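You operate a simulated robot arm through the tools that you are given. There is no shell and no other tool. Be economical: measure what you need, move in short steps, check, and stop when the job is done.

You run a simulated two-armed robot. Do the job below in one go: nothing can be reset, and whatever is moved stays where it is left.

Task
Scrub the foam crumbs out of mould 22.
Fine: use the green pad with cleaner, then put the pad back and shut the tin. Set down upright: green scrub pad. What is to be rubbed or washed off counts as gone when no trace of it is left.

Only the result counts: the job must be done as asked and must still hold three seconds after the hand-in. Knocking over, shifting, dropping, spilling or breaking anything else fails it.

Robot
Two 7-joint arms with fingered hands on one trunk, on a base that drives. Base frame: it is fixed to the floor where the robot stands at the start and does not move with it; the origin is under the middle of the robot, x ahead of it, y to its left, z up; the surface under the hand at the start is at about z = 860. Lengths are in mm, angles in rad, forces in N, time in s.
The left shoulder is at the start at [21, 214, 1322], the right one opposite. With the tool pointing down near the work surface each hand reaches from about 100 to 580 mm from the robot's upright axis, wherever it stands, measured 20 degrees to its own side. Places, roughly: green scrub pad (5x5x7 cm) [600, 100, 900]; mould [500, -2250, 1000]. Payload 3.3 kg a hand.
Tool frame (each hand has its own): the origin (TCP) lies between the finger pads and is the grasp point; the fingertips stand 26 mm ahead of it; z points along the fingers, y is the line along which they close. Largest opening 132 mm; the body of the gripper starts 73 mm behind the TCP. The gripper is a hand of 2 fingers: y runs from the thumb to the fingers, the wrist lies at [0, 0, -224] in the tool frame.
Orientation is told as [roll, pitch, yaw] about the base's x, y, z axes, in that order, counted from this pose: with the fingers straight down and closing along the base's y, the tool's x points along the base's -x, its y along +y and its z along -z.

Tools
- The arms move only by the tool nudge_tool. It takes "left_moves", "right_moves" or both (then of equal length, played together; a hand with none holds still); each is a list of rows, each a list of 6 numbers: the shift along the tool's x, y, z in cm, then the turn, a rotation vector about the tool's x, y, z in rad. In form: [[tx, ty, tz, rx, ry, rz], ...]. A call has 1 to 8 rows; each row shifts and turns the commanded pose from where the row before left it, along the tool's axes as they then stand. Rows are played at 5 a second. More than 50 mm and 0.15 rad between two rows, and nothing of the call is played. Where a pose cannot be reached the arm comes as near as it can. A force on the tool above 40 N (or 10 N above the force at the start of the call, whichever is more), or a blocked arm, ends the call early, and 0.2 s more pass. In this call time passes only in rows, and 0.2 s behind the last. It gives the time, the measured TCP pose, the force on the tool (base axes), the opening and the grip force at its end, in the units of the frame above (readings bear some noise), with the torque about the TCP (base axes, N m) and any sound that the robot's microphone picked up.
- Cameras (640 x 400 px; columns grow to the right, rows downward): "scene" is now at [87, -33.9, 1482.5]; the picture's right is [-0.34, -0.94, 0.00], its down [-0.61, 0.22, -0.76] and it looks along [0.72, -0.26, -0.65] (base axes); focal length 248 px, centre (320, 200). "left" rides on the left gripper at [-66, -3, -99] in its tool frame; the picture's right is [0.04, -1.00, 0.00], its down [0.83, 0.03, -0.55] and it looks along [0.55, 0.02, 0.83] (tool axes); focal length 261 px, centre (320, 200). "right" rides on the right gripper at [66, -3, -99] in its tool frame; the picture's right is [0.04, 1.00, 0.00], its down [-0.83, 0.03, -0.55] and it looks along [-0.55, 0.02, 0.83] (tool axes); focal length 261 px, centre (320, 200). There is no depth. A picture from a camera that has moved, and an enlarged one, comes with that camera's place and axes in the base frame and with its lens. The place of the scene camera against the robot may be out by one fixed shift of up to 12 mm in any direction.
- snapshot(camera): a new picture of that camera. The clock stands still meanwhile.
- lift_body(by): slides the trunk up (or, below 0, down) by that many mm; the arms and the scene camera ride with it, the base frame stays. It gives what a move gives, with no picture.
- roll_base(legs): drives the robot by 1 to 6 legs, each [ahead, left, turn to the left] in mm, mm and rad, along the robot's own axes; the way and the turn of a leg run together, so that a leg with both is an arc; at most 1500 mm and 3.142 rad a leg. The arms and the cameras ride along, it lands a little off, and it stops where it bumps. It gives what a move gives.
- set_fingers(finger1, thumb_bend, hand): sets how far each is bent, from 0 (flat) to 100 (curled in); at 30 the hand is open as for a grip, at 70 the pads meet at the TCP. One left out holds its place. A second passes; each finger stops where it meets its share of the squeeze, and holds until it gets a number again. It is the only way to open and close the hand. It gives what a move gives, with no picture; readings hold the bend of each and the force on the fingers (four entries, about 0 where the hand has none), thumb and palm.
- turn_head(pan, tilt): turns the head with the scene camera to pan (to the left, within 1.501 rad either way) and tilt (down, from -0.506 to 1.204), counted from straight ahead of the robot. It gives what a move gives.
- enlarge(camera, box): a new picture of the part [left, top, right, bottom] of that camera's present view, enlarged. The clock stands still meanwhile.
- sign_off(): hands the job in; it is judged then, once.

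Go step by step. Nothing tells you exact positions but the pictures and the camera data: compare them with the known pose of the tool, close in by small moves and look again before you grip or let go. The budget is 120 turns and 100 pictures, counting those below and the enlarged ones. Unless the task says otherwise, let go and move clear before handing in, and close with one line.

The tools are called after "Call:" by a JSON object that holds its "method" and its "body". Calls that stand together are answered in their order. nudge_tool: Moves the arms, as the interface text tells. Its arguments: {"type":"object","properties":{"left_moves":{"type":"array","items":{"type":"array","items":{"type":"number"}}},"right_moves":{"type":"array","items":{"type":"array","items":{"type":"number"}}}},"required":[]} The other tools are called the same way: lift_body (by) slides the trunk up or down; set_fingers (finger1, thumb_bend, hand) moves the fingers one by one; roll_base (legs) drives the base; turn_head (pan, tilt) turns the head that bears the scene camera; snapshot (camera) takes a picture; enlarge (camera, box) takes an enlarged picture of a part of a camera's view; sign_off () hands the job in.

At the start:

```text
clock: 0.0
left_position: [345.0, 20.9, 1329.6]
left_tool_rot: [0.001, 0.001, 0.0]
left_ft_force: [0.8, 1.5, 0.8]
left_moment: [0.01, 0.02, -0.02]
left_gripper_width: 131.7
left_finger_force: 0.1
left_shape: jaw
left_bend: [30.0, 30.0]
left_finger forces: [0.1, 0.0, 0.1, 0.1, 0.0, 0.0]
right_position: [437.4, -378.5, 1186.6]
right_tool_rot: [0.001, -0.001, 0.0]
right_ft_force: [-0.6, 0.1, -0.3]
right_moment: [-0.05, -0.03, -0.04]
right_gripper_width: 132.2
right_finger_force: 0.1
right_shape: jaw
right_bend: [30.0, 30.0]
right_finger forces: [0.0, 0.0, 0.0, 0.0, 0.0, 0.1]
trunk travel left (down, up): [-603.0, 157.0]
robot x, y, heading: [-0.6, -0.1, 0.001]
head pan, tilt: [-0.351, 0.702]
```

scene: 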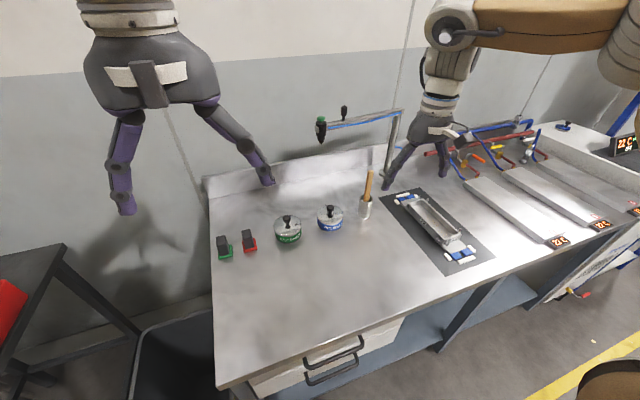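
right: 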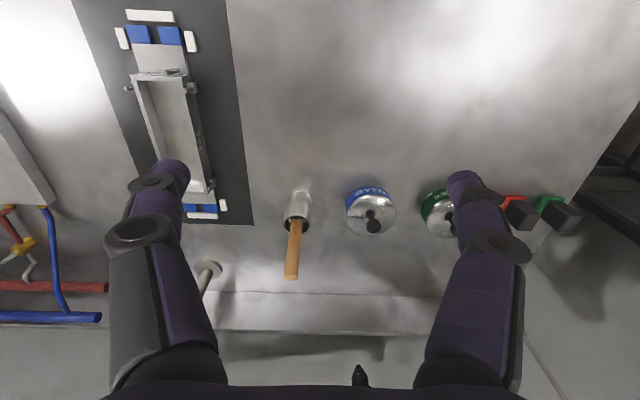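
left: 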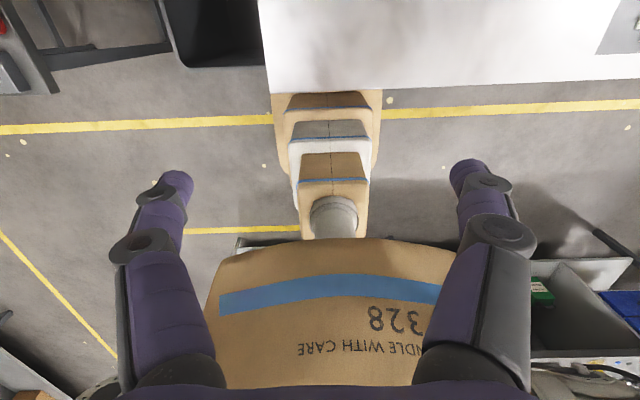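

I see a bench with a green and a red pad, a green tin and a blue tin, a brush in a cup and a mould rig. I'll look closer at the pads and tins, and at the right end where mould 22 should be.

Call:
{"method": "enlarge", "body": {"camera": "scene", "box": [200, 170, 400, 295]}}

Call:
{"method": "turn_head", "body": {"pan": -1.2, "tilt": 0.4}}

Call:
{"method": "snapshot", "body": {"camera": "scene"}}

```text
3.20 times, centred on (300, 232) of scene
camera zoom: at [87.0, -33.9, 1482.5], right [-0.34, -0.94, 0.0], down [-0.61, 0.22, -0.76], along [0.72, -0.26, -0.65], focal length 794 px, centre (384, 96)
```

zoom: 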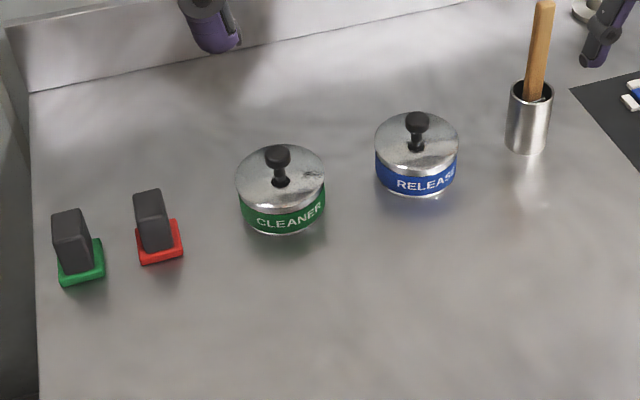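

```text
clock: 1.2
left_position: [345.0, 21.4, 1330.1]
left_tool_rot: [0.001, 0.001, 0.0]
left_ft_force: [0.4, 0.4, 0.2]
left_moment: [0.02, 0.02, 0.02]
left_gripper_width: 132.0
left_finger_force: 0.1
left_shape: jaw
left_bend: [30.0, 30.0]
left_finger forces: [0.0, 0.0, 0.1, 0.1, 0.0, 0.0]
right_position: [436.8, -377.4, 1185.8]
right_tool_rot: [0.001, -0.002, -0.002]
right_ft_force: [0.6, -0.1, 0.2]
right_moment: [-0.01, 0.02, 0.0]
right_gripper_width: 132.0
right_finger_force: 0.1
right_shape: jaw
right_bend: [30.0, 30.0]
right_finger forces: [0.1, 0.0, 0.0, 0.0, 0.1, 0.0]
trunk travel left (down, up): [-603.0, 157.0]
robot x, y, heading: [-3.1, -1.7, 0.0]
head pan, tilt: [-1.201, 0.4]
```

```text
95 pictures are left
camera scene: at [40.9, -91.1, 1509.4], right [-0.93, -0.36, 0.0], down [-0.14, 0.36, -0.92], along [0.33, -0.86, -0.39], focal length 248 px, centre (320, 200)
```

scene: 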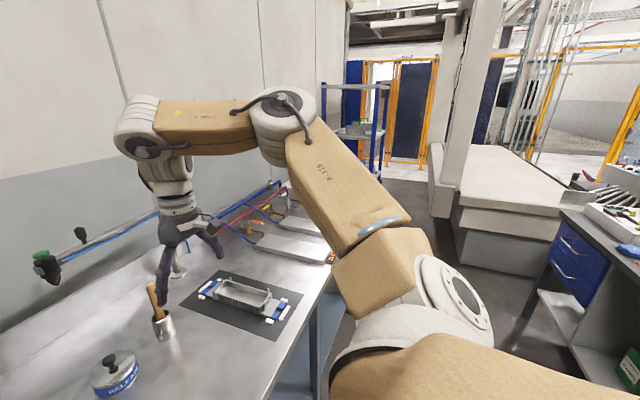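

The green tin says CLEANER. Mould 22 is far to the right, hidden by the arm, so I check the floor to the right before driving.

Call:
{"method": "turn_head", "body": {"pan": -1.5, "tilt": 0.7}}

Call:
{"method": "snapshot", "body": {"camera": "scene"}}

Call:
{"method": "turn_head", "body": {"pan": 1.0, "tilt": 0.5}}

Call:
{"method": "snapshot", "body": {"camera": "scene"}}

```text
clock: 2.0
left_position: [344.8, 19.7, 1330.2]
left_tool_rot: [0.0, 0.0, 0.0]
left_ft_force: [0.8, 0.5, -0.9]
left_moment: [0.01, -0.01, 0.04]
left_gripper_width: 131.7
left_finger_force: 0.1
left_shape: jaw
left_bend: [30.0, 30.0]
left_finger forces: [0.1, 0.0, 0.0, 0.0, 0.1, 0.0]
right_position: [437.3, -378.3, 1185.6]
right_tool_rot: [0.002, -0.001, 0.0]
right_ft_force: [-0.6, 0.2, 0.2]
right_moment: [-0.02, -0.02, -0.01]
right_gripper_width: 132.0
right_finger_force: 0.1
right_shape: jaw
right_bend: [30.0, 30.0]
right_finger forces: [0.0, 0.1, 0.0, 0.0, 0.1, 0.0]
trunk travel left (down, up): [-603.0, 157.0]
robot x, y, heading: [2.5, -2.8, -0.001]
head pan, tilt: [-1.499, 0.7]
```

```text
94 pictures are left
camera scene: at [13.5, -89.5, 1482.7], right [-1.0, -0.07, 0.0], down [-0.05, 0.64, -0.77], along [0.06, -0.76, -0.64], focal length 248 px, centre (320, 200)
```

scene: 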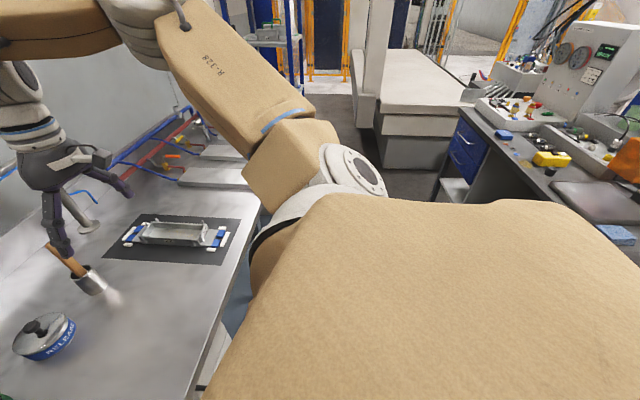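

```text
clock: 4.2
left_position: [344.1, 21.3, 1329.7]
left_tool_rot: [0.0, -0.001, -0.001]
left_ft_force: [-0.6, -0.3, -0.2]
left_moment: [0.0, -0.01, 0.01]
left_gripper_width: 131.8
left_finger_force: 0.0
left_shape: jaw
left_bend: [30.0, 30.0]
left_finger forces: [0.0, 0.0, 0.1, 0.0, 0.0, 0.0]
right_position: [437.0, -378.2, 1186.2]
right_tool_rot: [0.002, -0.001, 0.001]
right_ft_force: [-0.3, -0.1, -0.4]
right_moment: [0.0, -0.04, 0.01]
right_gripper_width: 131.9
right_finger_force: 0.1
right_shape: jaw
right_bend: [30.0, 30.0]
right_finger forces: [0.1, 0.0, 0.0, 0.0, 0.0, 0.1]
trunk travel left (down, up): [-603.0, 157.0]
robot x, y, heading: [2.2, -3.7, -0.0]
head pan, tilt: [1.0, 0.499]
```

```text
93 pictures are left
camera scene: at [56.5, 71.8, 1500.3], right [0.84, -0.54, 0.0], down [-0.26, -0.4, -0.88], along [0.47, 0.74, -0.48], focal length 248 px, centre (320, 200)
```

scene: 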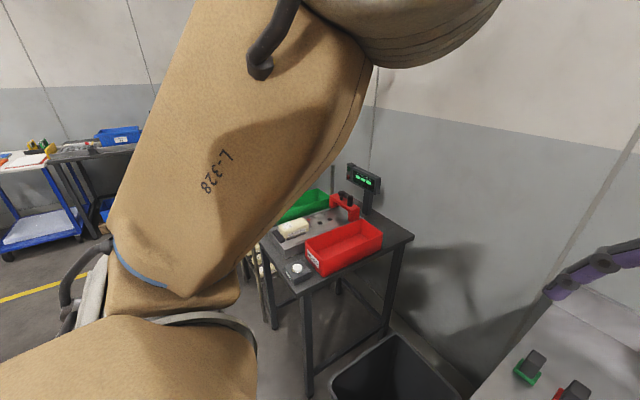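

The bench runs along −y and a desk stands behind it to the right, so a corridor leads to the mould. I back off a little, go right, and look.

Call:
{"method": "turn_head", "body": {"pan": -0.9, "tilt": 0.4}}

Call:
{"method": "roll_base", "body": {"legs": [[-60, 0, 0], [0, -900, 0]]}}

Call:
{"method": "snapshot", "body": {"camera": "scene"}}

```text
clock: 6.1
left_position: [346.7, 20.6, 1329.4]
left_tool_rot: [0.0, 0.001, 0.0]
left_ft_force: [-0.9, -0.3, -0.5]
left_moment: [-0.01, 0.03, -0.03]
left_gripper_width: 132.0
left_finger_force: 0.1
left_shape: jaw
left_bend: [30.0, 30.0]
left_finger forces: [0.0, 0.0, 0.0, 0.1, 0.0, 0.0]
right_position: [437.8, -377.9, 1185.7]
right_tool_rot: [0.004, -0.003, 0.0]
right_ft_force: [0.1, 0.6, -0.6]
right_moment: [-0.01, 0.0, 0.01]
right_gripper_width: 131.5
right_finger_force: 0.1
right_shape: jaw
right_bend: [30.0, 30.0]
right_finger forces: [0.0, 0.0, 0.0, 0.1, 0.0, 0.1]
trunk travel left (down, up): [-603.0, 157.0]
robot x, y, heading: [2.0, 2.1, -0.009]
head pan, tilt: [-0.901, 0.4]
```

```text
clock: 11.4
left_position: [288.4, -864.8, 1328.9]
left_tool_rot: [0.0, 0.001, 0.011]
left_ft_force: [0.7, 1.7, 0.0]
left_moment: [0.01, -0.04, 0.0]
left_gripper_width: 131.8
left_finger_force: 0.1
left_shape: jaw
left_bend: [30.0, 30.0]
left_finger forces: [0.0, 0.0, 0.0, 0.1, 0.1, 0.0]
right_position: [385.3, -1261.2, 1186.7]
right_tool_rot: [0.001, -0.003, 0.011]
right_ft_force: [-0.4, 0.1, -0.4]
right_moment: [0.01, 0.01, -0.02]
right_gripper_width: 131.8
right_finger_force: 0.0
right_shape: jaw
right_bend: [30.0, 30.0]
right_finger forces: [0.0, 0.0, 0.1, 0.1, 0.0, 0.0]
trunk travel left (down, up): [-603.0, 157.0]
robot x, y, heading: [-54.3, -889.8, 0.009]
head pan, tilt: [-0.901, 0.4]
```

```text
92 pictures are left
camera scene: at [9.9, -965.1, 1509.4], right [-0.78, -0.63, 0.0], down [-0.25, 0.3, -0.92], along [0.58, -0.72, -0.39], focal length 248 px, centre (320, 200)
```

scene: 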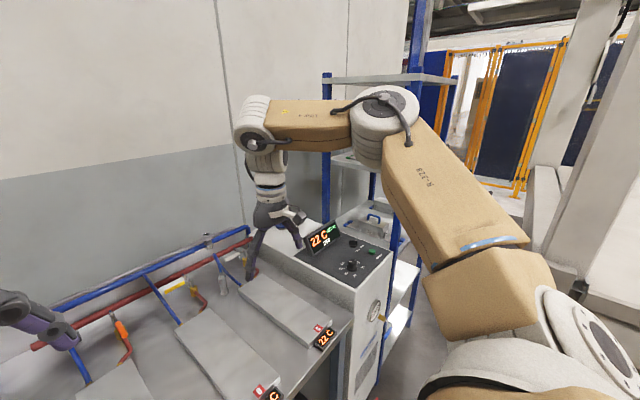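

There's a shelf rack past the bench's end, likely holding the moulds. I keep going right.

Call:
{"method": "roll_base", "body": {"legs": [[-40, 0, 0], [0, -850, 0]]}}

Call:
{"method": "turn_head", "body": {"pan": -0.65, "tilt": 0.6}}

Call:
{"method": "snapshot", "body": {"camera": "scene"}}

Call:
{"method": "snapshot", "body": {"camera": "right"}}

```text
clock: 14.9
left_position: [257.7, -1415.7, 1329.0]
left_tool_rot: [-0.005, 0.0, 0.013]
left_ft_force: [0.2, -0.5, 0.3]
left_moment: [0.0, -0.01, -0.02]
left_gripper_width: 132.0
left_finger_force: 0.0
left_shape: jaw
left_bend: [30.0, 30.0]
left_finger forces: [0.0, 0.1, 0.0, 0.0, 0.0, 0.1]
right_position: [360.6, -1803.1, 1189.1]
right_tool_rot: [0.014, -0.013, 0.043]
right_ft_force: [5.0, 10.1, 0.6]
right_moment: [-1.14, 0.64, 0.08]
right_gripper_width: 131.7
right_finger_force: 0.1
right_shape: jaw
right_bend: [30.0, 30.0]
right_finger forces: [0.1, 0.0, 0.1, 0.1, 0.0, 11.3]
trunk travel left (down, up): [-603.0, 157.0]
robot x, y, heading: [-87.6, -1441.3, 0.014]
head pan, tilt: [-0.901, 0.4]
stopped in leg 2: the force on the tool passed its limit at 73 N (the readings are from after the stop); the commanded pose is now the measured one
```

```text
clock: 15.7
left_position: [258.3, -1415.3, 1329.7]
left_tool_rot: [-0.002, 0.0, 0.014]
left_ft_force: [-0.5, -0.1, 0.4]
left_moment: [0.0, -0.04, 0.02]
left_gripper_width: 132.1
left_finger_force: 0.0
left_shape: jaw
left_bend: [30.0, 30.0]
left_finger forces: [0.0, 0.0, 0.0, 0.1, 0.0, 0.0]
right_position: [358.3, -1802.9, 1188.0]
right_tool_rot: [0.016, -0.014, 0.037]
right_ft_force: [7.4, 14.5, 3.4]
right_moment: [-1.55, 0.82, 0.2]
right_gripper_width: 132.0
right_finger_force: 0.1
right_shape: jaw
right_bend: [30.0, 30.0]
right_finger forces: [0.0, 0.1, 0.1, 0.0, 0.2, 14.9]
trunk travel left (down, up): [-603.0, 157.0]
robot x, y, heading: [-89.4, -1441.8, 0.015]
head pan, tilt: [-0.649, 0.6]
```

```text
91 pictures are left
camera scene: at [-7.8, -1497.0, 1491.3], right [-0.59, -0.8, 0.0], down [-0.46, 0.33, -0.83], along [0.66, -0.49, -0.56], focal length 248 px, centre (320, 200)
```

scene: 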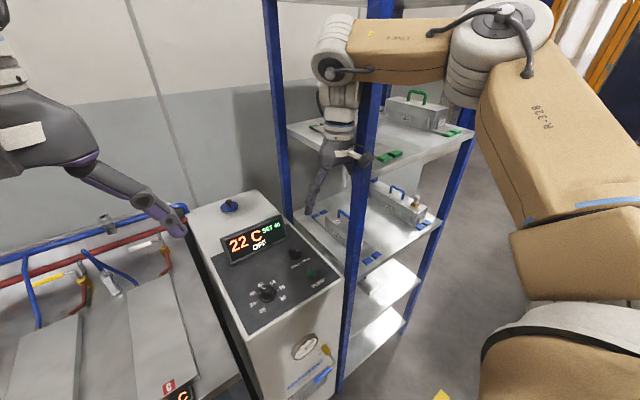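

```text
90 pictures are left
camera right: at [292.5, -1810.5, 1286.9], right [-0.08, 1.0, 0.01], down [0.82, 0.06, 0.56], along [0.56, 0.06, -0.83], focal length 261 px, centre (320, 200)
```

right: 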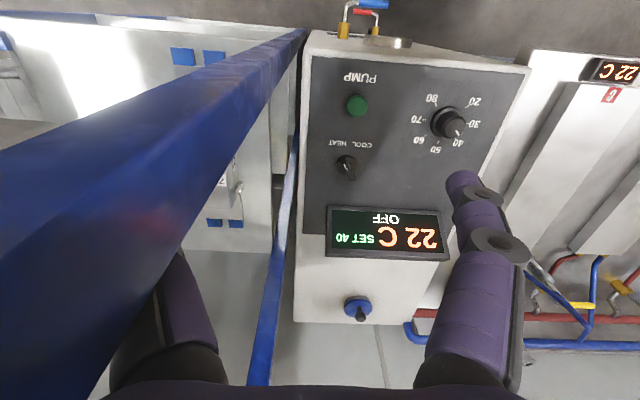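

The right hand's finger bumped the rack's front post; I back straight off to the left, then away from the shelf, and look again.

Call:
{"method": "roll_base", "body": {"legs": [[0, 120, 0]]}}

Call:
{"method": "snapshot", "body": {"camera": "scene"}}

Call:
{"method": "enlarge", "body": {"camera": "scene", "box": [270, 60, 480, 280]}}

```text
clock: 16.9
left_position: [255.0, -1296.1, 1329.6]
left_tool_rot: [-0.002, 0.001, 0.013]
left_ft_force: [0.4, 0.3, -0.1]
left_moment: [0.0, -0.02, 0.02]
left_gripper_width: 131.6
left_finger_force: 0.1
left_shape: jaw
left_bend: [30.0, 30.0]
left_finger forces: [0.0, 0.0, 0.0, 0.0, 0.0, 0.1]
right_position: [357.5, -1684.9, 1188.4]
right_tool_rot: [0.017, -0.014, 0.035]
right_ft_force: [0.0, 0.2, 0.0]
right_moment: [-0.01, 0.02, 0.02]
right_gripper_width: 131.9
right_finger_force: 0.1
right_shape: jaw
right_bend: [30.0, 30.0]
right_finger forces: [0.0, 0.0, 0.0, 0.0, 0.1, 0.0]
trunk travel left (down, up): [-603.0, 157.0]
robot x, y, heading: [-91.0, -1324.2, 0.013]
head pan, tilt: [-0.649, 0.6]
```

```text
89 pictures are left
camera scene: at [-10.8, -1378.8, 1491.3], right [-0.59, -0.8, 0.0], down [-0.45, 0.34, -0.83], along [0.66, -0.49, -0.56], focal length 248 px, centre (320, 200)
```

scene: 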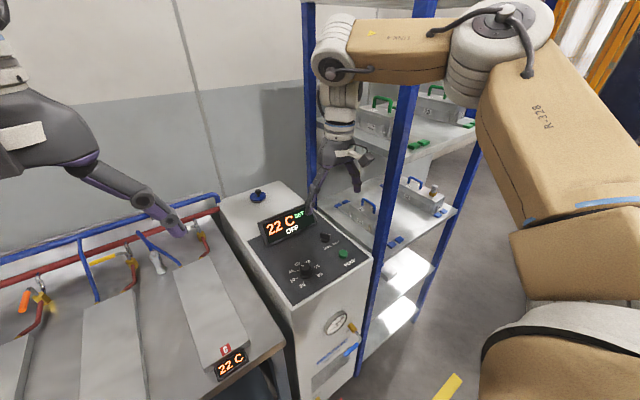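

```text
1.82 times, centred on (375, 170) of scene
camera zoom: at [-10.8, -1378.8, 1491.3], right [-0.59, -0.8, 0.0], down [-0.45, 0.34, -0.83], along [0.66, -0.49, -0.56], focal length 451 px, centre (220, 254)
```

zoom: 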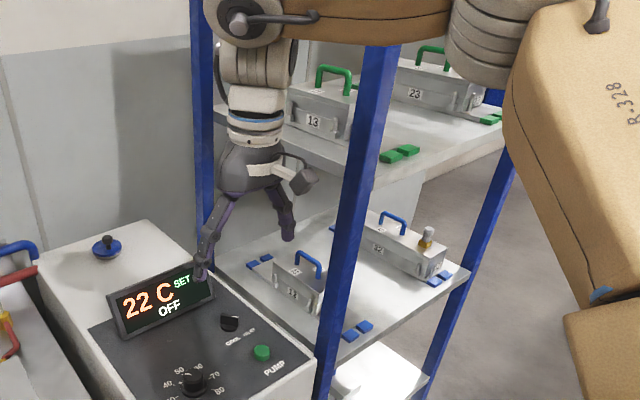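

The rack has three or more shelves with numbered moulds; I need a head-on view. First a check of the clearance to the right/behind.

Call:
{"method": "turn_head", "body": {"pan": -1.5, "tilt": 0.6}}

Call:
{"method": "snapshot", "body": {"camera": "scene"}}

```text
clock: 18.1
left_position: [255.8, -1297.4, 1329.2]
left_tool_rot: [0.0, 0.0, 0.015]
left_ft_force: [0.2, -0.6, 0.2]
left_moment: [-0.01, -0.01, 0.01]
left_gripper_width: 132.1
left_finger_force: 0.0
left_shape: jaw
left_bend: [30.0, 30.0]
left_finger forces: [0.0, 0.0, 0.0, 0.1, 0.0, 0.0]
right_position: [356.8, -1685.1, 1188.6]
right_tool_rot: [0.017, -0.016, 0.038]
right_ft_force: [-0.7, -0.2, -1.3]
right_moment: [0.02, 0.01, -0.03]
right_gripper_width: 132.1
right_finger_force: 0.0
right_shape: jaw
right_bend: [30.0, 30.0]
right_finger forces: [0.0, 0.0, 0.0, 0.0, 0.0, 0.0]
trunk travel left (down, up): [-603.0, 157.0]
robot x, y, heading: [-87.3, -1324.4, 0.009]
head pan, tilt: [-1.499, 0.6]
```

```text
87 pictures are left
camera scene: at [-74.4, -1415.3, 1491.3], right [-1.0, -0.09, 0.0], down [-0.05, 0.56, -0.82], along [0.07, -0.82, -0.57], focal length 248 px, centre (320, 200)
```

scene: 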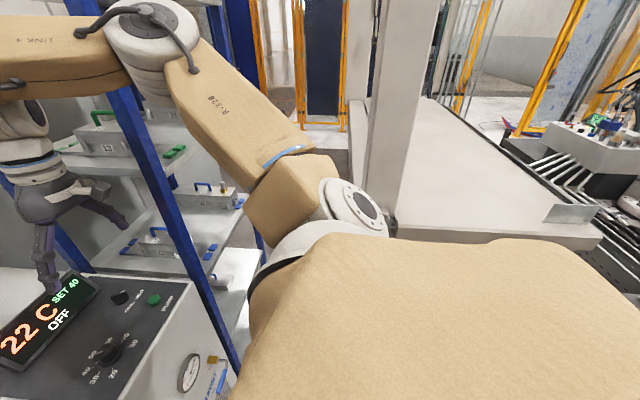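

A machine stands to the right-rear, so I must stay near x≈−60 and turn somewhat. I pull the right hand in first and then go right in steps.

Call:
{"method": "nudge_tool", "body": {"right_moves": [[4, 0, 0, 0, 0, 0], [4, 0, 0, 0, 0, 0], [4, 0, 0, 0, 0, 0], [4, 0, 0, 0, 0, 0]]}}

Call:
{"method": "roll_base", "body": {"legs": [[0, -350, 0]]}}

Call:
{"method": "turn_head", "body": {"pan": -0.6, "tilt": 0.6}}

Call:
{"method": "snapshot", "body": {"camera": "scene"}}

```text
clock: 19.1
left_position: [253.0, -1297.4, 1331.1]
left_tool_rot: [0.0, -0.002, 0.014]
left_ft_force: [0.2, -0.5, -0.9]
left_moment: [-0.02, -0.04, 0.07]
left_gripper_width: 131.9
left_finger_force: 0.0
left_shape: jaw
left_bend: [30.0, 30.0]
left_finger forces: [0.1, 0.1, 0.0, 0.0, 0.1, 0.0]
right_position: [198.4, -1692.1, 1186.1]
right_tool_rot: [0.018, -0.015, 0.035]
right_ft_force: [0.2, -0.1, -0.7]
right_moment: [0.0, -0.02, -0.02]
right_gripper_width: 131.9
right_finger_force: 0.0
right_shape: jaw
right_bend: [30.0, 30.0]
right_finger forces: [0.0, 0.0, 0.0, 0.0, 0.1, 0.0]
trunk travel left (down, up): [-603.0, 157.0]
robot x, y, heading: [-90.2, -1321.1, 0.01]
head pan, tilt: [-1.499, 0.6]
```

```text
clock: 21.3
left_position: [257.0, -1650.8, 1329.1]
left_tool_rot: [0.0, -0.001, 0.002]
left_ft_force: [0.9, -0.6, -0.2]
left_moment: [-0.02, -0.02, 0.04]
left_gripper_width: 131.8
left_finger_force: 0.0
left_shape: jaw
left_bend: [30.0, 30.0]
left_finger forces: [0.0, 0.1, 0.1, 0.1, 0.1, 0.1]
right_position: [197.9, -2046.0, 1185.6]
right_tool_rot: [0.017, -0.013, 0.027]
right_ft_force: [-0.3, 0.4, 1.2]
right_moment: [0.01, -0.03, 0.02]
right_gripper_width: 131.8
right_finger_force: 0.0
right_shape: jaw
right_bend: [30.0, 30.0]
right_finger forces: [0.0, 0.1, 0.0, 0.0, 0.0, 0.1]
trunk travel left (down, up): [-603.0, 157.0]
robot x, y, heading: [-88.0, -1672.1, 0.0]
head pan, tilt: [-1.499, 0.6]
```

```text
clock: 22.5
left_position: [257.6, -1650.1, 1330.0]
left_tool_rot: [0.0, 0.001, 0.003]
left_ft_force: [0.4, 0.2, 0.1]
left_moment: [0.01, 0.01, 0.01]
left_gripper_width: 131.9
left_finger_force: 0.0
left_shape: jaw
left_bend: [30.0, 30.0]
left_finger forces: [0.0, 0.0, 0.0, 0.0, 0.0, 0.0]
right_position: [198.4, -2045.1, 1185.9]
right_tool_rot: [0.017, -0.012, 0.026]
right_ft_force: [0.6, -0.5, 0.5]
right_moment: [0.03, 0.0, 0.03]
right_gripper_width: 131.9
right_finger_force: 0.1
right_shape: jaw
right_bend: [30.0, 30.0]
right_finger forces: [0.0, 0.0, 0.0, 0.0, 0.0, 0.0]
trunk travel left (down, up): [-603.0, 157.0]
robot x, y, heading: [-88.0, -1674.0, 0.003]
head pan, tilt: [-0.6, 0.6]
```

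```text
86 pictures are left
camera scene: at [-6.4, -1725.8, 1491.2], right [-0.56, -0.83, 0.0], down [-0.47, 0.32, -0.82], along [0.68, -0.47, -0.57], focal length 248 px, centre (320, 200)
```

scene: 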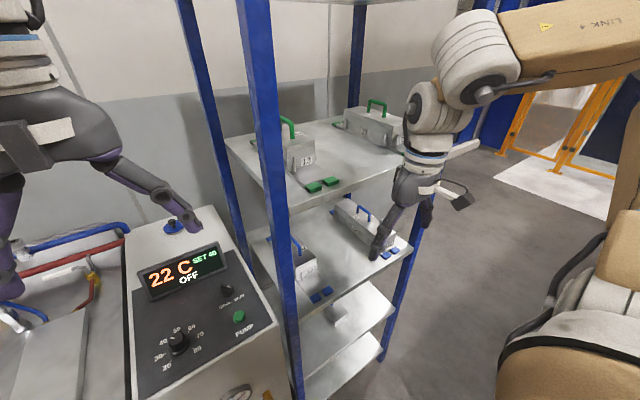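

The rack shows 13 and 23 on the upper shelf; I zoom in on the middle and lower shelves.

Call:
{"method": "enlarge", "body": {"camera": "scene", "box": [230, 160, 430, 400]}}

Call:
{"method": "snapshot", "body": {"camera": "right"}}

```text
1.67 times, centred on (330, 280) of scene
camera zoom: at [-6.4, -1725.8, 1491.2], right [-0.56, -0.83, 0.0], down [-0.47, 0.32, -0.82], along [0.68, -0.47, -0.57], focal length 413 px, centre (303, 67)
```

zoom: 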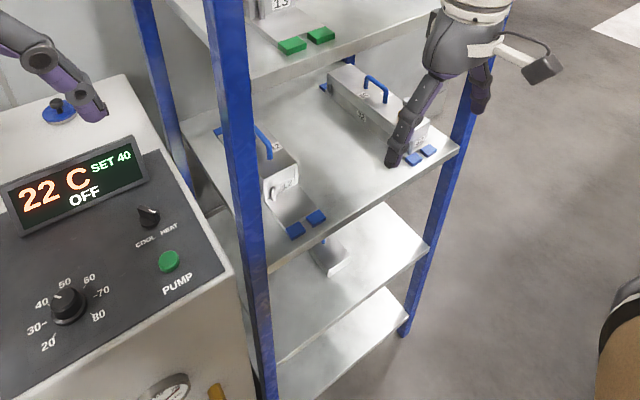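

```text
84 pictures are left
camera right: at [130.6, -2051.4, 1283.7], right [-0.07, 1.0, 0.02], down [0.82, 0.05, 0.56], along [0.56, 0.05, -0.82], focal length 261 px, centre (320, 200)
```

right: 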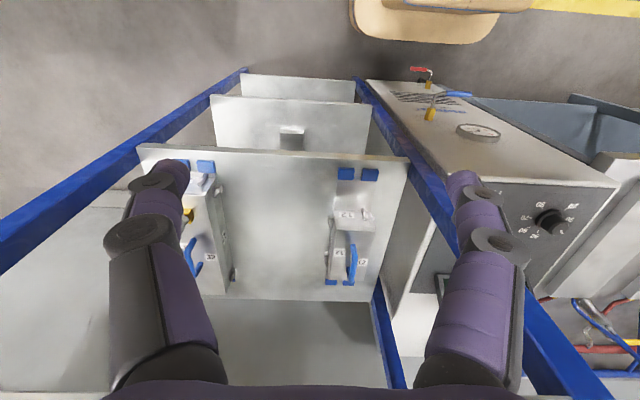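

Call:
{"method": "enlarge", "body": {"camera": "right", "box": [150, 130, 410, 300]}}

```text
2.35 times, centred on (280, 215) of right
camera zoom: at [130.6, -2051.4, 1283.7], right [-0.07, 1.0, 0.02], down [0.82, 0.05, 0.56], along [0.56, 0.05, -0.82], focal length 613 px, centre (414, 165)
```

zoom: 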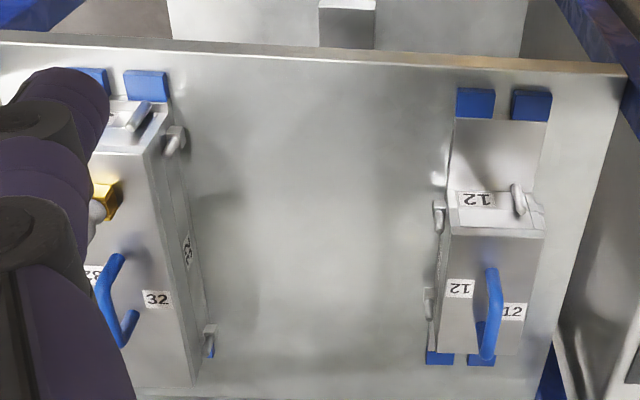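

Call:
{"method": "enlarge", "body": {"camera": "right", "box": [160, 150, 250, 300]}}

Call:
{"method": "roll_base", "body": {"legs": [[0, -200, 0]]}}

Call:
{"method": "turn_head", "body": {"pan": -0.4, "tilt": 0.6}}

Call:
{"method": "snapshot", "body": {"camera": "scene"}}

Call:
{"method": "snapshot", "body": {"camera": "right"}}

```text
2.67 times, centred on (205, 225) of right
camera zoom: at [130.6, -2051.4, 1283.7], right [-0.07, 1.0, 0.02], down [0.82, 0.05, 0.56], along [0.56, 0.05, -0.82], focal length 695 px, centre (627, 133)
```

zoom: 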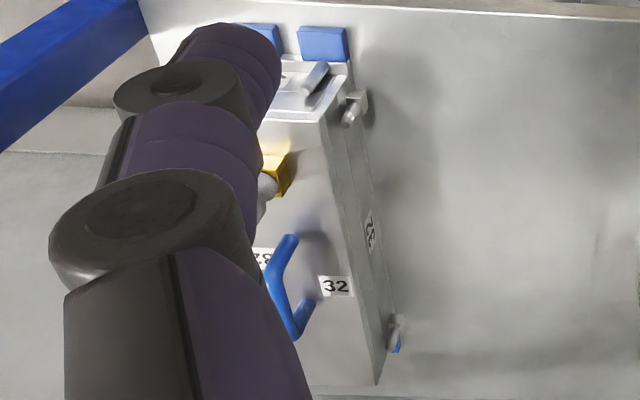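

```text
clock: 24.1
left_position: [259.2, -1829.8, 1329.1]
left_tool_rot: [0.004, 0.001, 0.026]
left_ft_force: [0.2, -0.9, 0.7]
left_moment: [-0.02, 0.0, -0.01]
left_gripper_width: 132.2
left_finger_force: 0.1
left_shape: jaw
left_bend: [30.0, 30.0]
left_finger forces: [0.0, 0.0, 0.1, 0.1, 0.0, 0.0]
right_position: [198.4, -2230.0, 1185.8]
right_tool_rot: [0.018, -0.014, 0.027]
right_ft_force: [-0.8, -0.2, 0.0]
right_moment: [0.0, -0.03, -0.01]
right_gripper_width: 131.5
right_finger_force: 0.0
right_shape: jaw
right_bend: [30.0, 30.0]
right_finger forces: [0.1, 0.0, 0.0, 0.0, 0.0, 0.0]
trunk travel left (down, up): [-603.0, 157.0]
robot x, y, heading: [-87.4, -1852.1, 0.007]
head pan, tilt: [-0.6, 0.6]
stopped in leg 1: the force on the tool passed its limit at 51 N (the readings are from after the stop); the commanded pose is now the measured one
```

```text
clock: 24.8
left_position: [258.9, -1827.5, 1330.7]
left_tool_rot: [0.003, 0.0, 0.028]
left_ft_force: [0.2, 0.4, -0.3]
left_moment: [0.02, -0.04, -0.01]
left_gripper_width: 131.8
left_finger_force: 0.3
left_shape: jaw
left_bend: [30.0, 30.0]
left_finger forces: [0.0, 0.1, 0.0, 0.0, 0.0, 0.0]
right_position: [198.6, -2228.2, 1185.8]
right_tool_rot: [0.018, -0.014, 0.027]
right_ft_force: [-0.2, 0.1, 0.6]
right_moment: [0.01, -0.02, 0.02]
right_gripper_width: 131.7
right_finger_force: 0.0
right_shape: jaw
right_bend: [30.0, 30.0]
right_finger forces: [0.0, 0.0, 0.0, 0.0, 0.0, 0.1]
trunk travel left (down, up): [-603.0, 157.0]
robot x, y, heading: [-88.2, -1856.1, 0.002]
head pan, tilt: [-0.4, 0.6]
```

```text
81 pictures are left
camera scene: at [2.5, -1892.9, 1491.2], right [-0.39, -0.92, 0.0], down [-0.52, 0.22, -0.82], along [0.76, -0.32, -0.57], focal length 248 px, centre (320, 200)
```

scene: 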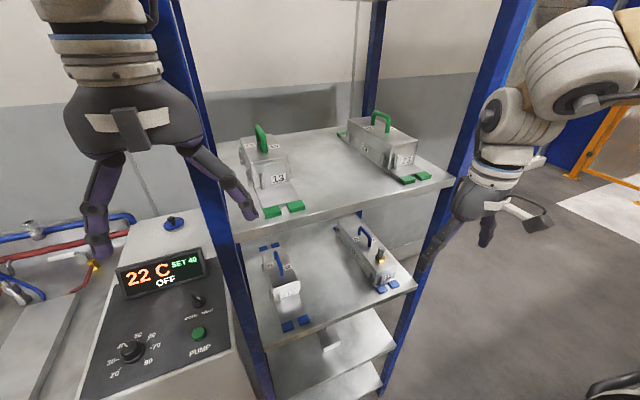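

```text
80 pictures are left
camera right: at [131.4, -2234.0, 1283.7], right [-0.07, 1.0, 0.02], down [0.82, 0.05, 0.56], along [0.56, 0.05, -0.83], focal length 261 px, centre (320, 200)
```

right: 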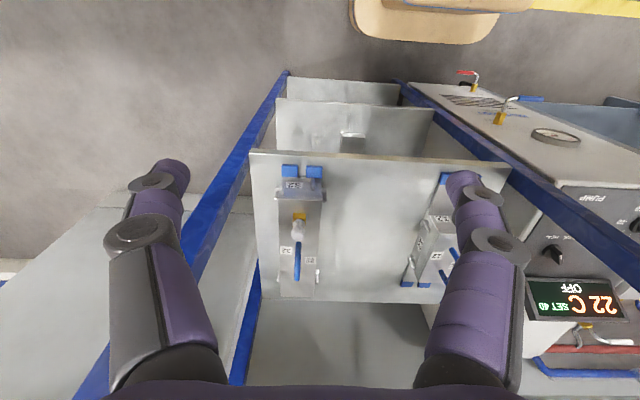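

The left hand brushed the post, so I stay away from it. Middle shelf holds moulds labelled 12 and seemingly 32; I check labels closely.

Call:
{"method": "enlarge", "body": {"camera": "right", "box": [260, 80, 440, 300]}}

Call:
{"method": "enlarge", "body": {"camera": "scene", "box": [230, 100, 430, 225]}}

Call:
{"method": "enlarge", "body": {"camera": "scene", "box": [240, 215, 430, 395]}}

```text
1.82 times, centred on (350, 190) of right
camera zoom: at [131.4, -2234.0, 1283.7], right [-0.07, 1.0, 0.02], down [0.82, 0.05, 0.56], along [0.56, 0.05, -0.83], focal length 474 px, centre (266, 218)
```

zoom: 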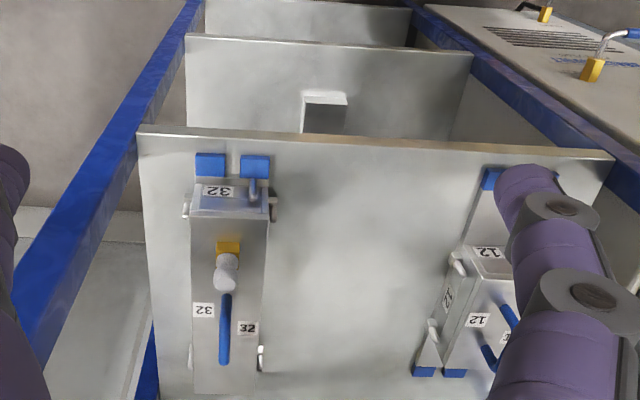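

```text
3.20 times, centred on (330, 162) of scene
camera zoom: at [2.5, -1892.9, 1491.2], right [-0.39, -0.92, 0.0], down [-0.52, 0.22, -0.82], along [0.76, -0.32, -0.57], focal length 794 px, centre (288, 320)
```

zoom: 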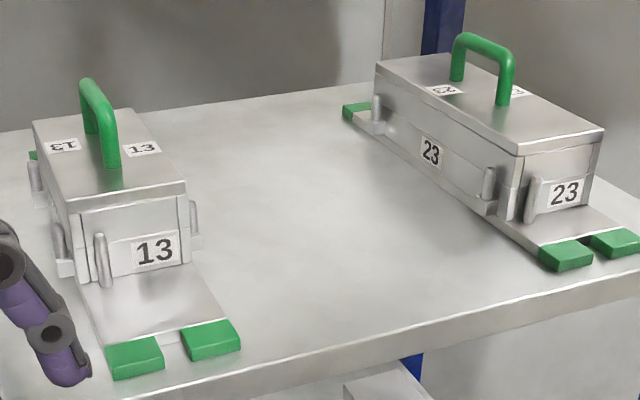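

```text
2.22 times, centred on (335, 305) of scene
camera zoom: at [2.5, -1892.9, 1491.2], right [-0.39, -0.92, 0.0], down [-0.52, 0.22, -0.82], along [0.76, -0.32, -0.57], focal length 551 px, centre (287, -33)
```

zoom: 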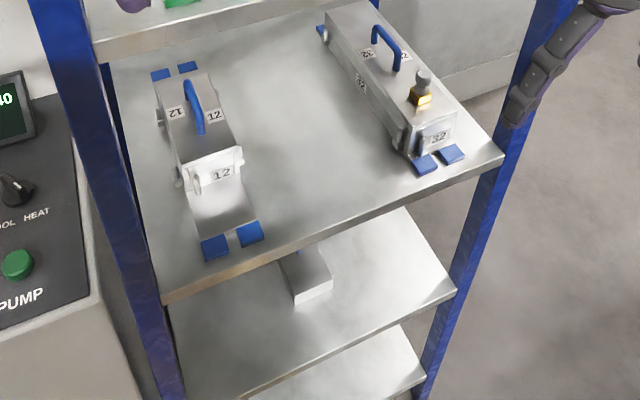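

Rack holds only 12, 13, 23, 32, so mould 22 is likely the open one on the bench mat (the lid with blue handle lies on a lower shelf). I drive back to the bench and read its label.

Call:
{"method": "roll_base", "body": {"legs": [[0, 1400, 0]]}}

Call:
{"method": "turn_head", "body": {"pan": -0.2, "tilt": 0.7}}

Call:
{"method": "snapshot", "body": {"camera": "scene"}}

```text
clock: 32.0
left_position: [246.4, -383.3, 1329.5]
left_tool_rot: [0.004, 0.003, 0.04]
left_ft_force: [-0.3, 0.7, 0.3]
left_moment: [0.01, -0.02, -0.04]
left_gripper_width: 131.9
left_finger_force: 0.0
left_shape: jaw
left_bend: [30.0, 30.0]
left_finger forces: [0.1, 0.0, 0.0, 0.0, 0.0, 0.1]
right_position: [190.6, -782.2, 1185.8]
right_tool_rot: [0.016, -0.014, 0.037]
right_ft_force: [-0.4, -0.3, 0.7]
right_moment: [-0.01, 0.01, 0.0]
right_gripper_width: 131.9
right_finger_force: 0.0
right_shape: jaw
right_bend: [30.0, 30.0]
right_finger forces: [0.0, 0.0, 0.1, 0.1, 0.1, 0.0]
trunk travel left (down, up): [-603.0, 157.0]
robot x, y, heading: [-98.7, -411.0, 0.011]
head pan, tilt: [-0.4, 0.6]
```

```text
clock: 32.7
left_position: [246.4, -383.7, 1329.0]
left_tool_rot: [0.003, 0.0, 0.04]
left_ft_force: [0.1, -0.1, 0.3]
left_moment: [-0.02, 0.0, -0.01]
left_gripper_width: 131.7
left_finger_force: 0.1
left_shape: jaw
left_bend: [30.0, 30.0]
left_finger forces: [0.0, 0.0, 0.0, 0.1, 0.1, 0.0]
right_position: [190.5, -783.7, 1186.0]
right_tool_rot: [0.018, -0.013, 0.036]
right_ft_force: [0.4, -0.1, 1.2]
right_moment: [-0.01, 0.04, 0.0]
right_gripper_width: 131.8
right_finger_force: 0.0
right_shape: jaw
right_bend: [30.0, 30.0]
right_finger forces: [0.0, 0.1, 0.1, 0.0, 0.0, 0.1]
trunk travel left (down, up): [-603.0, 157.0]
robot x, y, heading: [-97.7, -410.6, 0.015]
head pan, tilt: [-0.201, 0.7]
```

```text
76 pictures are left
camera scene: at [-7.9, -433.3, 1482.6], right [-0.19, -0.98, 0.0], down [-0.63, 0.12, -0.77], along [0.75, -0.14, -0.64], focal length 248 px, centre (320, 200)
```

scene: 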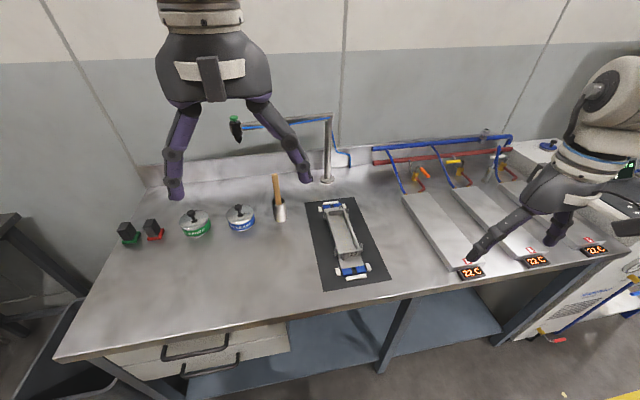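

Call:
{"method": "enlarge", "body": {"camera": "scene", "box": [295, 190, 400, 295]}}

Call:
{"method": "enlarge", "body": {"camera": "scene", "box": [90, 170, 310, 290]}}

```text
3.81 times, centred on (348, 242) of scene
camera zoom: at [-7.9, -433.3, 1482.6], right [-0.19, -0.98, 0.0], down [-0.63, 0.12, -0.77], along [0.75, -0.14, -0.64], focal length 945 px, centre (215, 38)
```

zoom: 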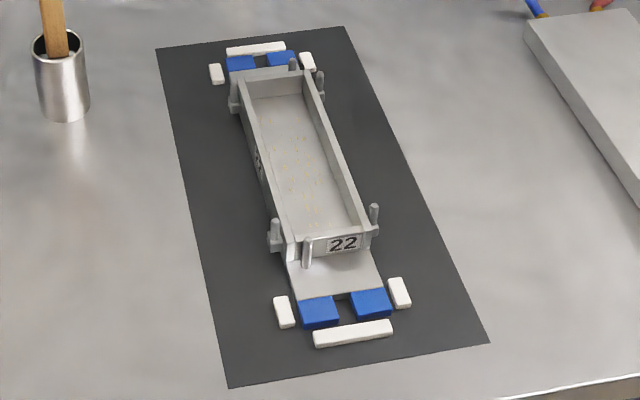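

```text
2.91 times, centred on (200, 230) of scene
camera zoom: at [-7.9, -433.3, 1482.6], right [-0.19, -0.98, 0.0], down [-0.63, 0.12, -0.77], along [0.75, -0.14, -0.64], focal length 722 px, centre (669, 113)
```

zoom: 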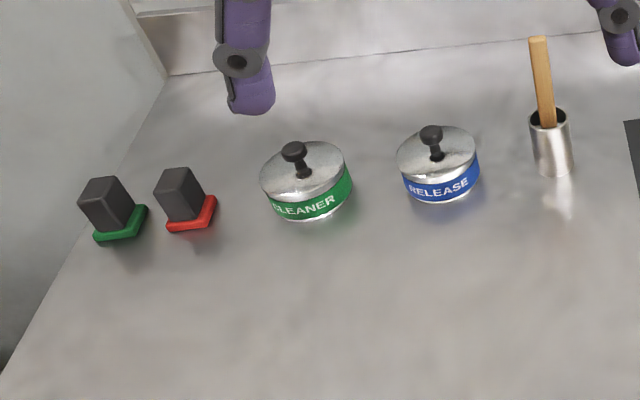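

Mould 22 is on the bench mat, open, yellow crumbs on its floor. Green pad ≈(630,68), cleaner tin ≈(640,−130). I'll work with the left arm, with the robot turned right so the left shoulder comes forward; drive there.

Call:
{"method": "roll_base", "body": {"legs": [[0, 330, 0], [0, 0, -0.7]]}}

Call:
{"method": "turn_head", "body": {"pan": 0.6, "tilt": 0.75}}

Call:
{"method": "snapshot", "body": {"camera": "scene"}}

```text
clock: 36.8
left_position: [180.7, -274.7, 1329.4]
left_tool_rot: [0.003, 0.002, -0.653]
left_ft_force: [0.6, 0.2, -0.2]
left_moment: [-0.03, 0.02, -0.03]
left_gripper_width: 132.1
left_finger_force: 0.1
left_shape: jaw
left_bend: [30.0, 30.0]
left_finger forces: [0.1, 0.0, 0.0, 0.0, 0.1, 0.0]
right_position: [-118.4, -546.4, 1186.1]
right_tool_rot: [0.019, -0.014, -0.655]
right_ft_force: [0.4, 0.1, -0.1]
right_moment: [0.0, 0.0, -0.01]
right_gripper_width: 132.2
right_finger_force: 0.1
right_shape: jaw
right_bend: [30.0, 30.0]
right_finger forces: [0.0, 0.0, 0.0, 0.1, 0.0, 0.0]
trunk travel left (down, up): [-603.0, 157.0]
robot x, y, heading: [-104.9, -72.3, -0.677]
head pan, tilt: [-0.201, 0.7]
```

```text
clock: 37.9
left_position: [180.3, -274.5, 1330.6]
left_tool_rot: [0.003, 0.002, -0.655]
left_ft_force: [-0.7, -0.1, -0.3]
left_moment: [0.01, -0.03, 0.01]
left_gripper_width: 131.8
left_finger_force: 0.0
left_shape: jaw
left_bend: [30.0, 30.0]
left_finger forces: [0.1, 0.1, 0.1, 0.0, 0.1, 0.0]
right_position: [-117.7, -546.1, 1186.3]
right_tool_rot: [0.016, -0.014, -0.655]
right_ft_force: [0.0, -0.2, 0.5]
right_moment: [-0.01, 0.0, 0.0]
right_gripper_width: 131.9
right_finger_force: 0.0
right_shape: jaw
right_bend: [30.0, 30.0]
right_finger forces: [0.0, 0.1, 0.0, 0.1, 0.0, 0.1]
trunk travel left (down, up): [-603.0, 157.0]
robot x, y, heading: [-101.8, -79.8, -0.679]
head pan, tilt: [0.6, 0.75]
```

```text
73 pictures are left
camera scene: at [-16.2, -95.6, 1478.4], right [-0.08, -1.0, 0.0], down [-0.68, 0.05, -0.73], along [0.73, -0.06, -0.68], focal length 248 px, centre (320, 200)
```

scene: 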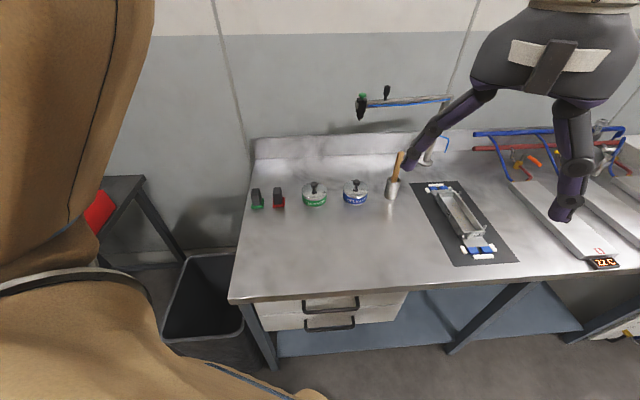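

Clear so far. I move closer to the bench by about 60 mm and turn the left hand so it closes along base x (yaw −π/2), moving it toward the tin.

Call:
{"method": "roll_base", "body": {"legs": [[50, 41, 0]]}}

Call:
{"method": "nudge_tool", "body": {"left_moves": [[-3, 3, 0, 0, 0, 0.14], [-3, 3, 0, 0, 0, 0.14], [-3, 3, 0, 0, 0, 0.14], [-2, 4, 0, 0, 0, 0.14], [-2, 4, 0, 0, 0, 0.14], [-1, 4, 0, 0, 0, 0.14], [0, 4, 0, 0, 0, 0.08]]}}

```text
clock: 38.9
left_position: [247.2, -275.4, 1329.6]
left_tool_rot: [0.003, 0.004, -0.653]
left_ft_force: [0.0, -0.1, -0.9]
left_moment: [0.04, 0.05, 0.01]
left_gripper_width: 131.8
left_finger_force: 0.0
left_shape: jaw
left_bend: [30.0, 30.0]
left_finger forces: [0.0, 0.0, 0.0, 0.1, 0.0, 0.0]
right_position: [-50.7, -546.3, 1186.4]
right_tool_rot: [0.017, -0.013, -0.653]
right_ft_force: [0.3, 0.1, -0.7]
right_moment: [0.01, 0.04, -0.01]
right_gripper_width: 131.8
right_finger_force: 0.0
right_shape: jaw
right_bend: [30.0, 30.0]
right_finger forces: [0.0, 0.0, 0.1, 0.1, 0.1, 0.1]
trunk travel left (down, up): [-603.0, 157.0]
robot x, y, heading: [-41.3, -76.7, -0.679]
head pan, tilt: [0.6, 0.75]
```

```text
clock: 40.5
left_position: [370.5, -281.3, 1267.1]
left_tool_rot: [0.001, 0.008, -1.577]
left_ft_force: [0.4, -0.5, 0.0]
left_moment: [0.01, 0.0, 0.03]
left_gripper_width: 132.1
left_finger_force: 0.0
left_shape: jaw
left_bend: [30.0, 30.0]
left_finger forces: [0.1, 0.0, 0.0, 0.0, 0.0, 0.1]
left hand out of reach, approached as far as the arm can: row 3, 4, 5, 6, 7
right_position: [-52.1, -545.7, 1185.9]
right_tool_rot: [0.018, -0.014, -0.658]
right_ft_force: [-0.2, -0.4, 0.1]
right_moment: [-0.01, 0.02, 0.0]
right_gripper_width: 131.6
right_finger_force: 0.0
right_shape: jaw
right_bend: [30.0, 30.0]
right_finger forces: [0.1, 0.0, 0.0, 0.0, 0.0, 0.0]
trunk travel left (down, up): [-603.0, 157.0]
robot x, y, heading: [-39.8, -76.4, -0.684]
head pan, tilt: [0.6, 0.75]
```

Too high to reach further; I lower as I go toward a point above the cleaner tin.

Call:
{"method": "nudge_tool", "body": {"left_moves": [[3, 1.5, 3.6, 0, 0, 0], [3, 1.5, 3.6, 0, 0, 0], [3, 3, 2.5, 0, 0, 0], [3, 3.5, 1.5, 0, 0, 0], [1, 4, 1, 0, 0, 0], [1, 4, 1, 0, 0, 0], [0, 4, 1, 0, 0, 0]]}}

Call:
{"method": "snapshot", "body": {"camera": "left"}}

Call:
{"method": "snapshot", "body": {"camera": "scene"}}

```text
clock: 42.1
left_position: [514.2, -148.5, 1120.1]
left_tool_rot: [0.003, 0.003, -1.571]
left_ft_force: [0.1, 0.2, 1.0]
left_moment: [0.01, -0.04, 0.01]
left_gripper_width: 132.2
left_finger_force: 0.2
left_shape: jaw
left_bend: [30.0, 30.0]
left_finger forces: [0.1, 0.0, 0.0, 0.0, 0.0, 0.0]
left hand out of reach, approached as far as the arm can: row 6, 7
right_position: [-53.3, -546.5, 1185.0]
right_tool_rot: [0.018, -0.012, -0.655]
right_ft_force: [0.0, -1.0, 0.0]
right_moment: [0.02, 0.02, -0.01]
right_gripper_width: 132.2
right_finger_force: 0.1
right_shape: jaw
right_bend: [30.0, 30.0]
right_finger forces: [0.0, 0.0, 0.0, 0.0, 0.0, 0.1]
trunk travel left (down, up): [-603.0, 157.0]
robot x, y, heading: [-37.4, -80.3, -0.679]
head pan, tilt: [0.6, 0.75]
```

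```text
72 pictures are left
camera left: at [513.5, -214.6, 1217.7], right [-1.0, 0.04, 0.0], down [0.03, 0.83, 0.56], along [0.02, 0.56, -0.83], focal length 261 px, centre (320, 200)
```

left: 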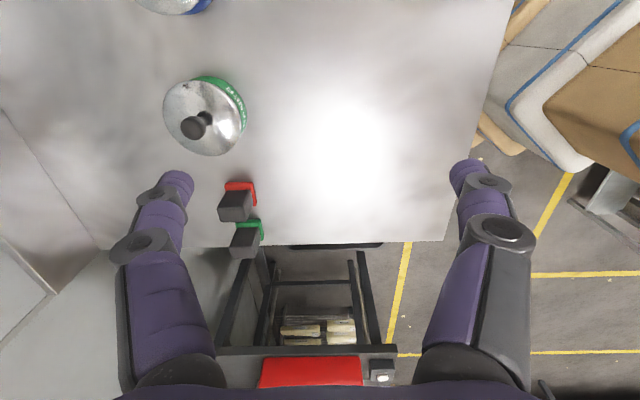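

```text
71 pictures are left
camera scene: at [48.9, -96.2, 1478.3], right [-0.08, -1.0, 0.0], down [-0.68, 0.05, -0.73], along [0.73, -0.06, -0.68], focal length 248 px, centre (320, 200)
```

scene: 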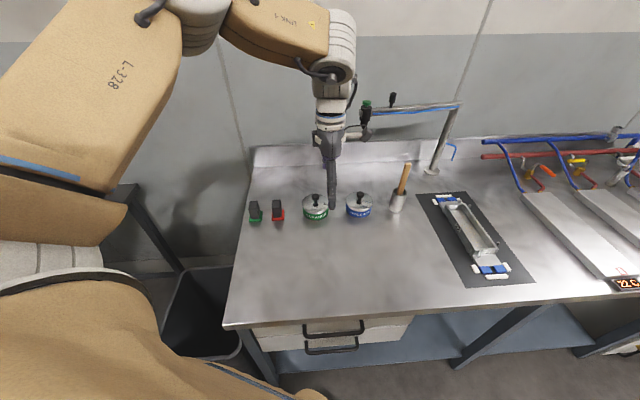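

Horizontal reach is short at this height; I go lower and retry moving outward. Knob estimate ≈(655,−123,~925).

Call:
{"method": "nudge_tool", "body": {"left_moves": [[0, 0, 4, 0, 0, 0], [0, 1, 4, 0, 0, 0], [0.5, 3, 0, 0, 0, 0], [0.5, 3, 0, 0, 0, 0], [0.5, 3, 0, 0, 0, 0], [0.5, 3, 0, 0, 0, 0]]}}

```text
clock: 43.5
left_position: [525.5, -147.3, 1040.8]
left_tool_rot: [0.003, 0.004, -1.574]
left_ft_force: [0.0, 0.7, -0.7]
left_moment: [0.0, 0.02, 0.04]
left_gripper_width: 131.9
left_finger_force: 0.1
left_shape: jaw
left_bend: [30.0, 30.0]
left_finger forces: [0.1, 0.1, 0.0, 0.0, 0.0, 0.1]
left hand out of reach, approached as far as the arm can: row 3, 4, 5, 6
right_position: [-52.5, -545.6, 1186.5]
right_tool_rot: [0.016, -0.013, -0.654]
right_ft_force: [0.7, -0.5, 0.2]
right_moment: [0.0, 0.0, 0.0]
right_gripper_width: 131.9
right_finger_force: 0.1
right_shape: jaw
right_bend: [30.0, 30.0]
right_finger forces: [0.1, 0.1, 0.0, 0.1, 0.1, 0.0]
trunk travel left (down, up): [-603.0, 157.0]
robot x, y, heading: [-39.7, -75.8, -0.674]
head pan, tilt: [0.6, 0.75]
```

I test whether the wrist yaw limits the reach: turn the hand back toward the robot's heading and push outward.

Call:
{"method": "nudge_tool", "body": {"left_moves": [[0, 0, 0, 0, 0, -0.15], [0, 0, 0, 0, 0, -0.15], [0, 0, 0, 0, 0, -0.15], [0, 0, 0, 0, 0, -0.15], [0, 0, 0, 0, 0, -0.15], [0, 0, 0, 0, 0, -0.15], [-2.2, 1.8, 0, 0, 0, 0], [-2.2, 1.8, 0, 0, 0, 0]]}}

```text
clock: 45.3
left_position: [586.4, -146.5, 1039.5]
left_tool_rot: [0.005, -0.001, -0.674]
left_ft_force: [0.2, -0.9, 0.5]
left_moment: [0.0, 0.0, 0.03]
left_gripper_width: 131.7
left_finger_force: 0.0
left_shape: jaw
left_bend: [30.0, 30.0]
left_finger forces: [0.0, 0.0, 0.1, 0.1, 0.1, 0.1]
right_position: [-51.5, -548.2, 1184.9]
right_tool_rot: [0.016, -0.012, -0.656]
right_ft_force: [-0.2, 1.1, -0.1]
right_moment: [0.01, -0.02, 0.02]
right_gripper_width: 131.9
right_finger_force: 0.0
right_shape: jaw
right_bend: [30.0, 30.0]
right_finger forces: [0.0, 0.0, 0.1, 0.0, 0.0, 0.0]
trunk travel left (down, up): [-603.0, 157.0]
robot x, y, heading: [-42.0, -76.8, -0.677]
head pan, tilt: [0.6, 0.75]
```

Yes, the wrist yaw was the limit. I continue outward over the knob.

Call:
{"method": "nudge_tool", "body": {"left_moves": [[-1.5, 1.6, 0, 0, 0, 0], [-1.5, 1.6, 0, 0, 0, 0], [-1.2, 1.6, 0, 0, 0, 0]]}}

Call:
{"method": "snapshot", "body": {"camera": "left"}}

Call:
{"method": "enlarge", "body": {"camera": "scene", "box": [230, 130, 430, 255]}}

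```text
clock: 46.1
left_position: [593.8, -146.1, 1041.7]
left_tool_rot: [0.004, 0.001, -0.674]
left_ft_force: [0.4, 0.2, 0.0]
left_moment: [-0.02, -0.01, -0.04]
left_gripper_width: 132.0
left_finger_force: 0.2
left_shape: jaw
left_bend: [30.0, 30.0]
left_finger forces: [0.0, 0.0, 0.0, 0.0, 0.0, 0.0]
left hand out of reach, approached as far as the arm can: row 1, 2, 3
right_position: [-52.3, -546.0, 1185.0]
right_tool_rot: [0.018, -0.013, -0.655]
right_ft_force: [-0.1, 0.7, -0.3]
right_moment: [-0.02, -0.01, -0.02]
right_gripper_width: 131.6
right_finger_force: 0.2
right_shape: jaw
right_bend: [30.0, 30.0]
right_finger forces: [0.0, 0.0, 0.0, 0.2, 0.0, 0.1]
trunk travel left (down, up): [-603.0, 157.0]
robot x, y, heading: [-38.6, -77.7, -0.679]
head pan, tilt: [0.6, 0.75]
```

```text
70 pictures are left
camera left: at [644.0, -190.5, 1138.7], right [-0.66, -0.76, 0.0], down [-0.63, 0.54, 0.55], along [-0.42, 0.36, -0.83], focal length 261 px, centre (320, 200)
```

left: 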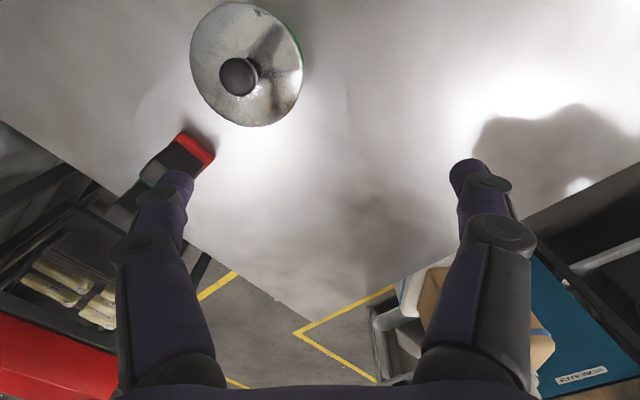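

```text
3.20 times, centred on (330, 192) of scene
camera zoom: at [48.6, -96.1, 1478.4], right [-0.08, -1.0, 0.0], down [-0.68, 0.05, -0.73], along [0.73, -0.06, -0.68], focal length 794 px, centre (288, 224)
```

zoom: 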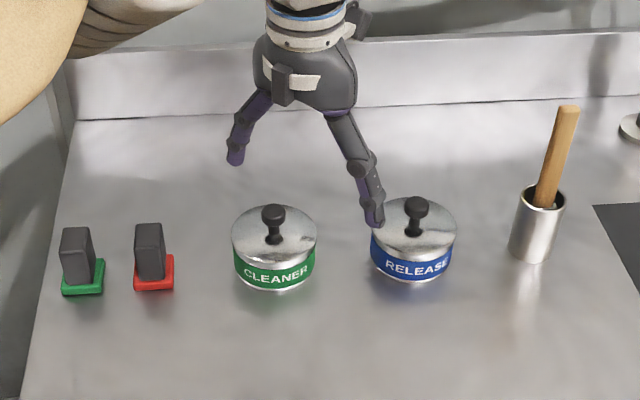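

Knob is near (660,−126,~925). I'm ~65 mm short, so I edge the base closer to the bench, ready for a bump.

Call:
{"method": "roll_base", "body": {"legs": [[23, 19, 0], [23, 19, 0]]}}

```text
clock: 47.4
left_position: [654.7, -145.0, 1040.0]
left_tool_rot: [0.004, 0.002, -0.675]
left_ft_force: [0.1, 0.4, -0.3]
left_moment: [-0.02, 0.01, -0.01]
left_gripper_width: 131.8
left_finger_force: 0.0
left_shape: jaw
left_bend: [30.0, 30.0]
left_finger forces: [0.1, 0.1, 0.0, 0.0, 0.1, 0.1]
right_position: [7.5, -544.9, 1184.8]
right_tool_rot: [0.018, -0.01, -0.657]
right_ft_force: [0.4, 0.8, 0.3]
right_moment: [-0.04, 0.02, 0.0]
right_gripper_width: 131.8
right_finger_force: 0.0
right_shape: jaw
right_bend: [30.0, 30.0]
right_finger forces: [0.0, 0.0, 0.0, 0.1, 0.0, 0.0]
trunk travel left (down, up): [-603.0, 157.0]
robot x, y, heading: [20.6, -76.5, -0.682]
head pan, tilt: [0.6, 0.75]
```

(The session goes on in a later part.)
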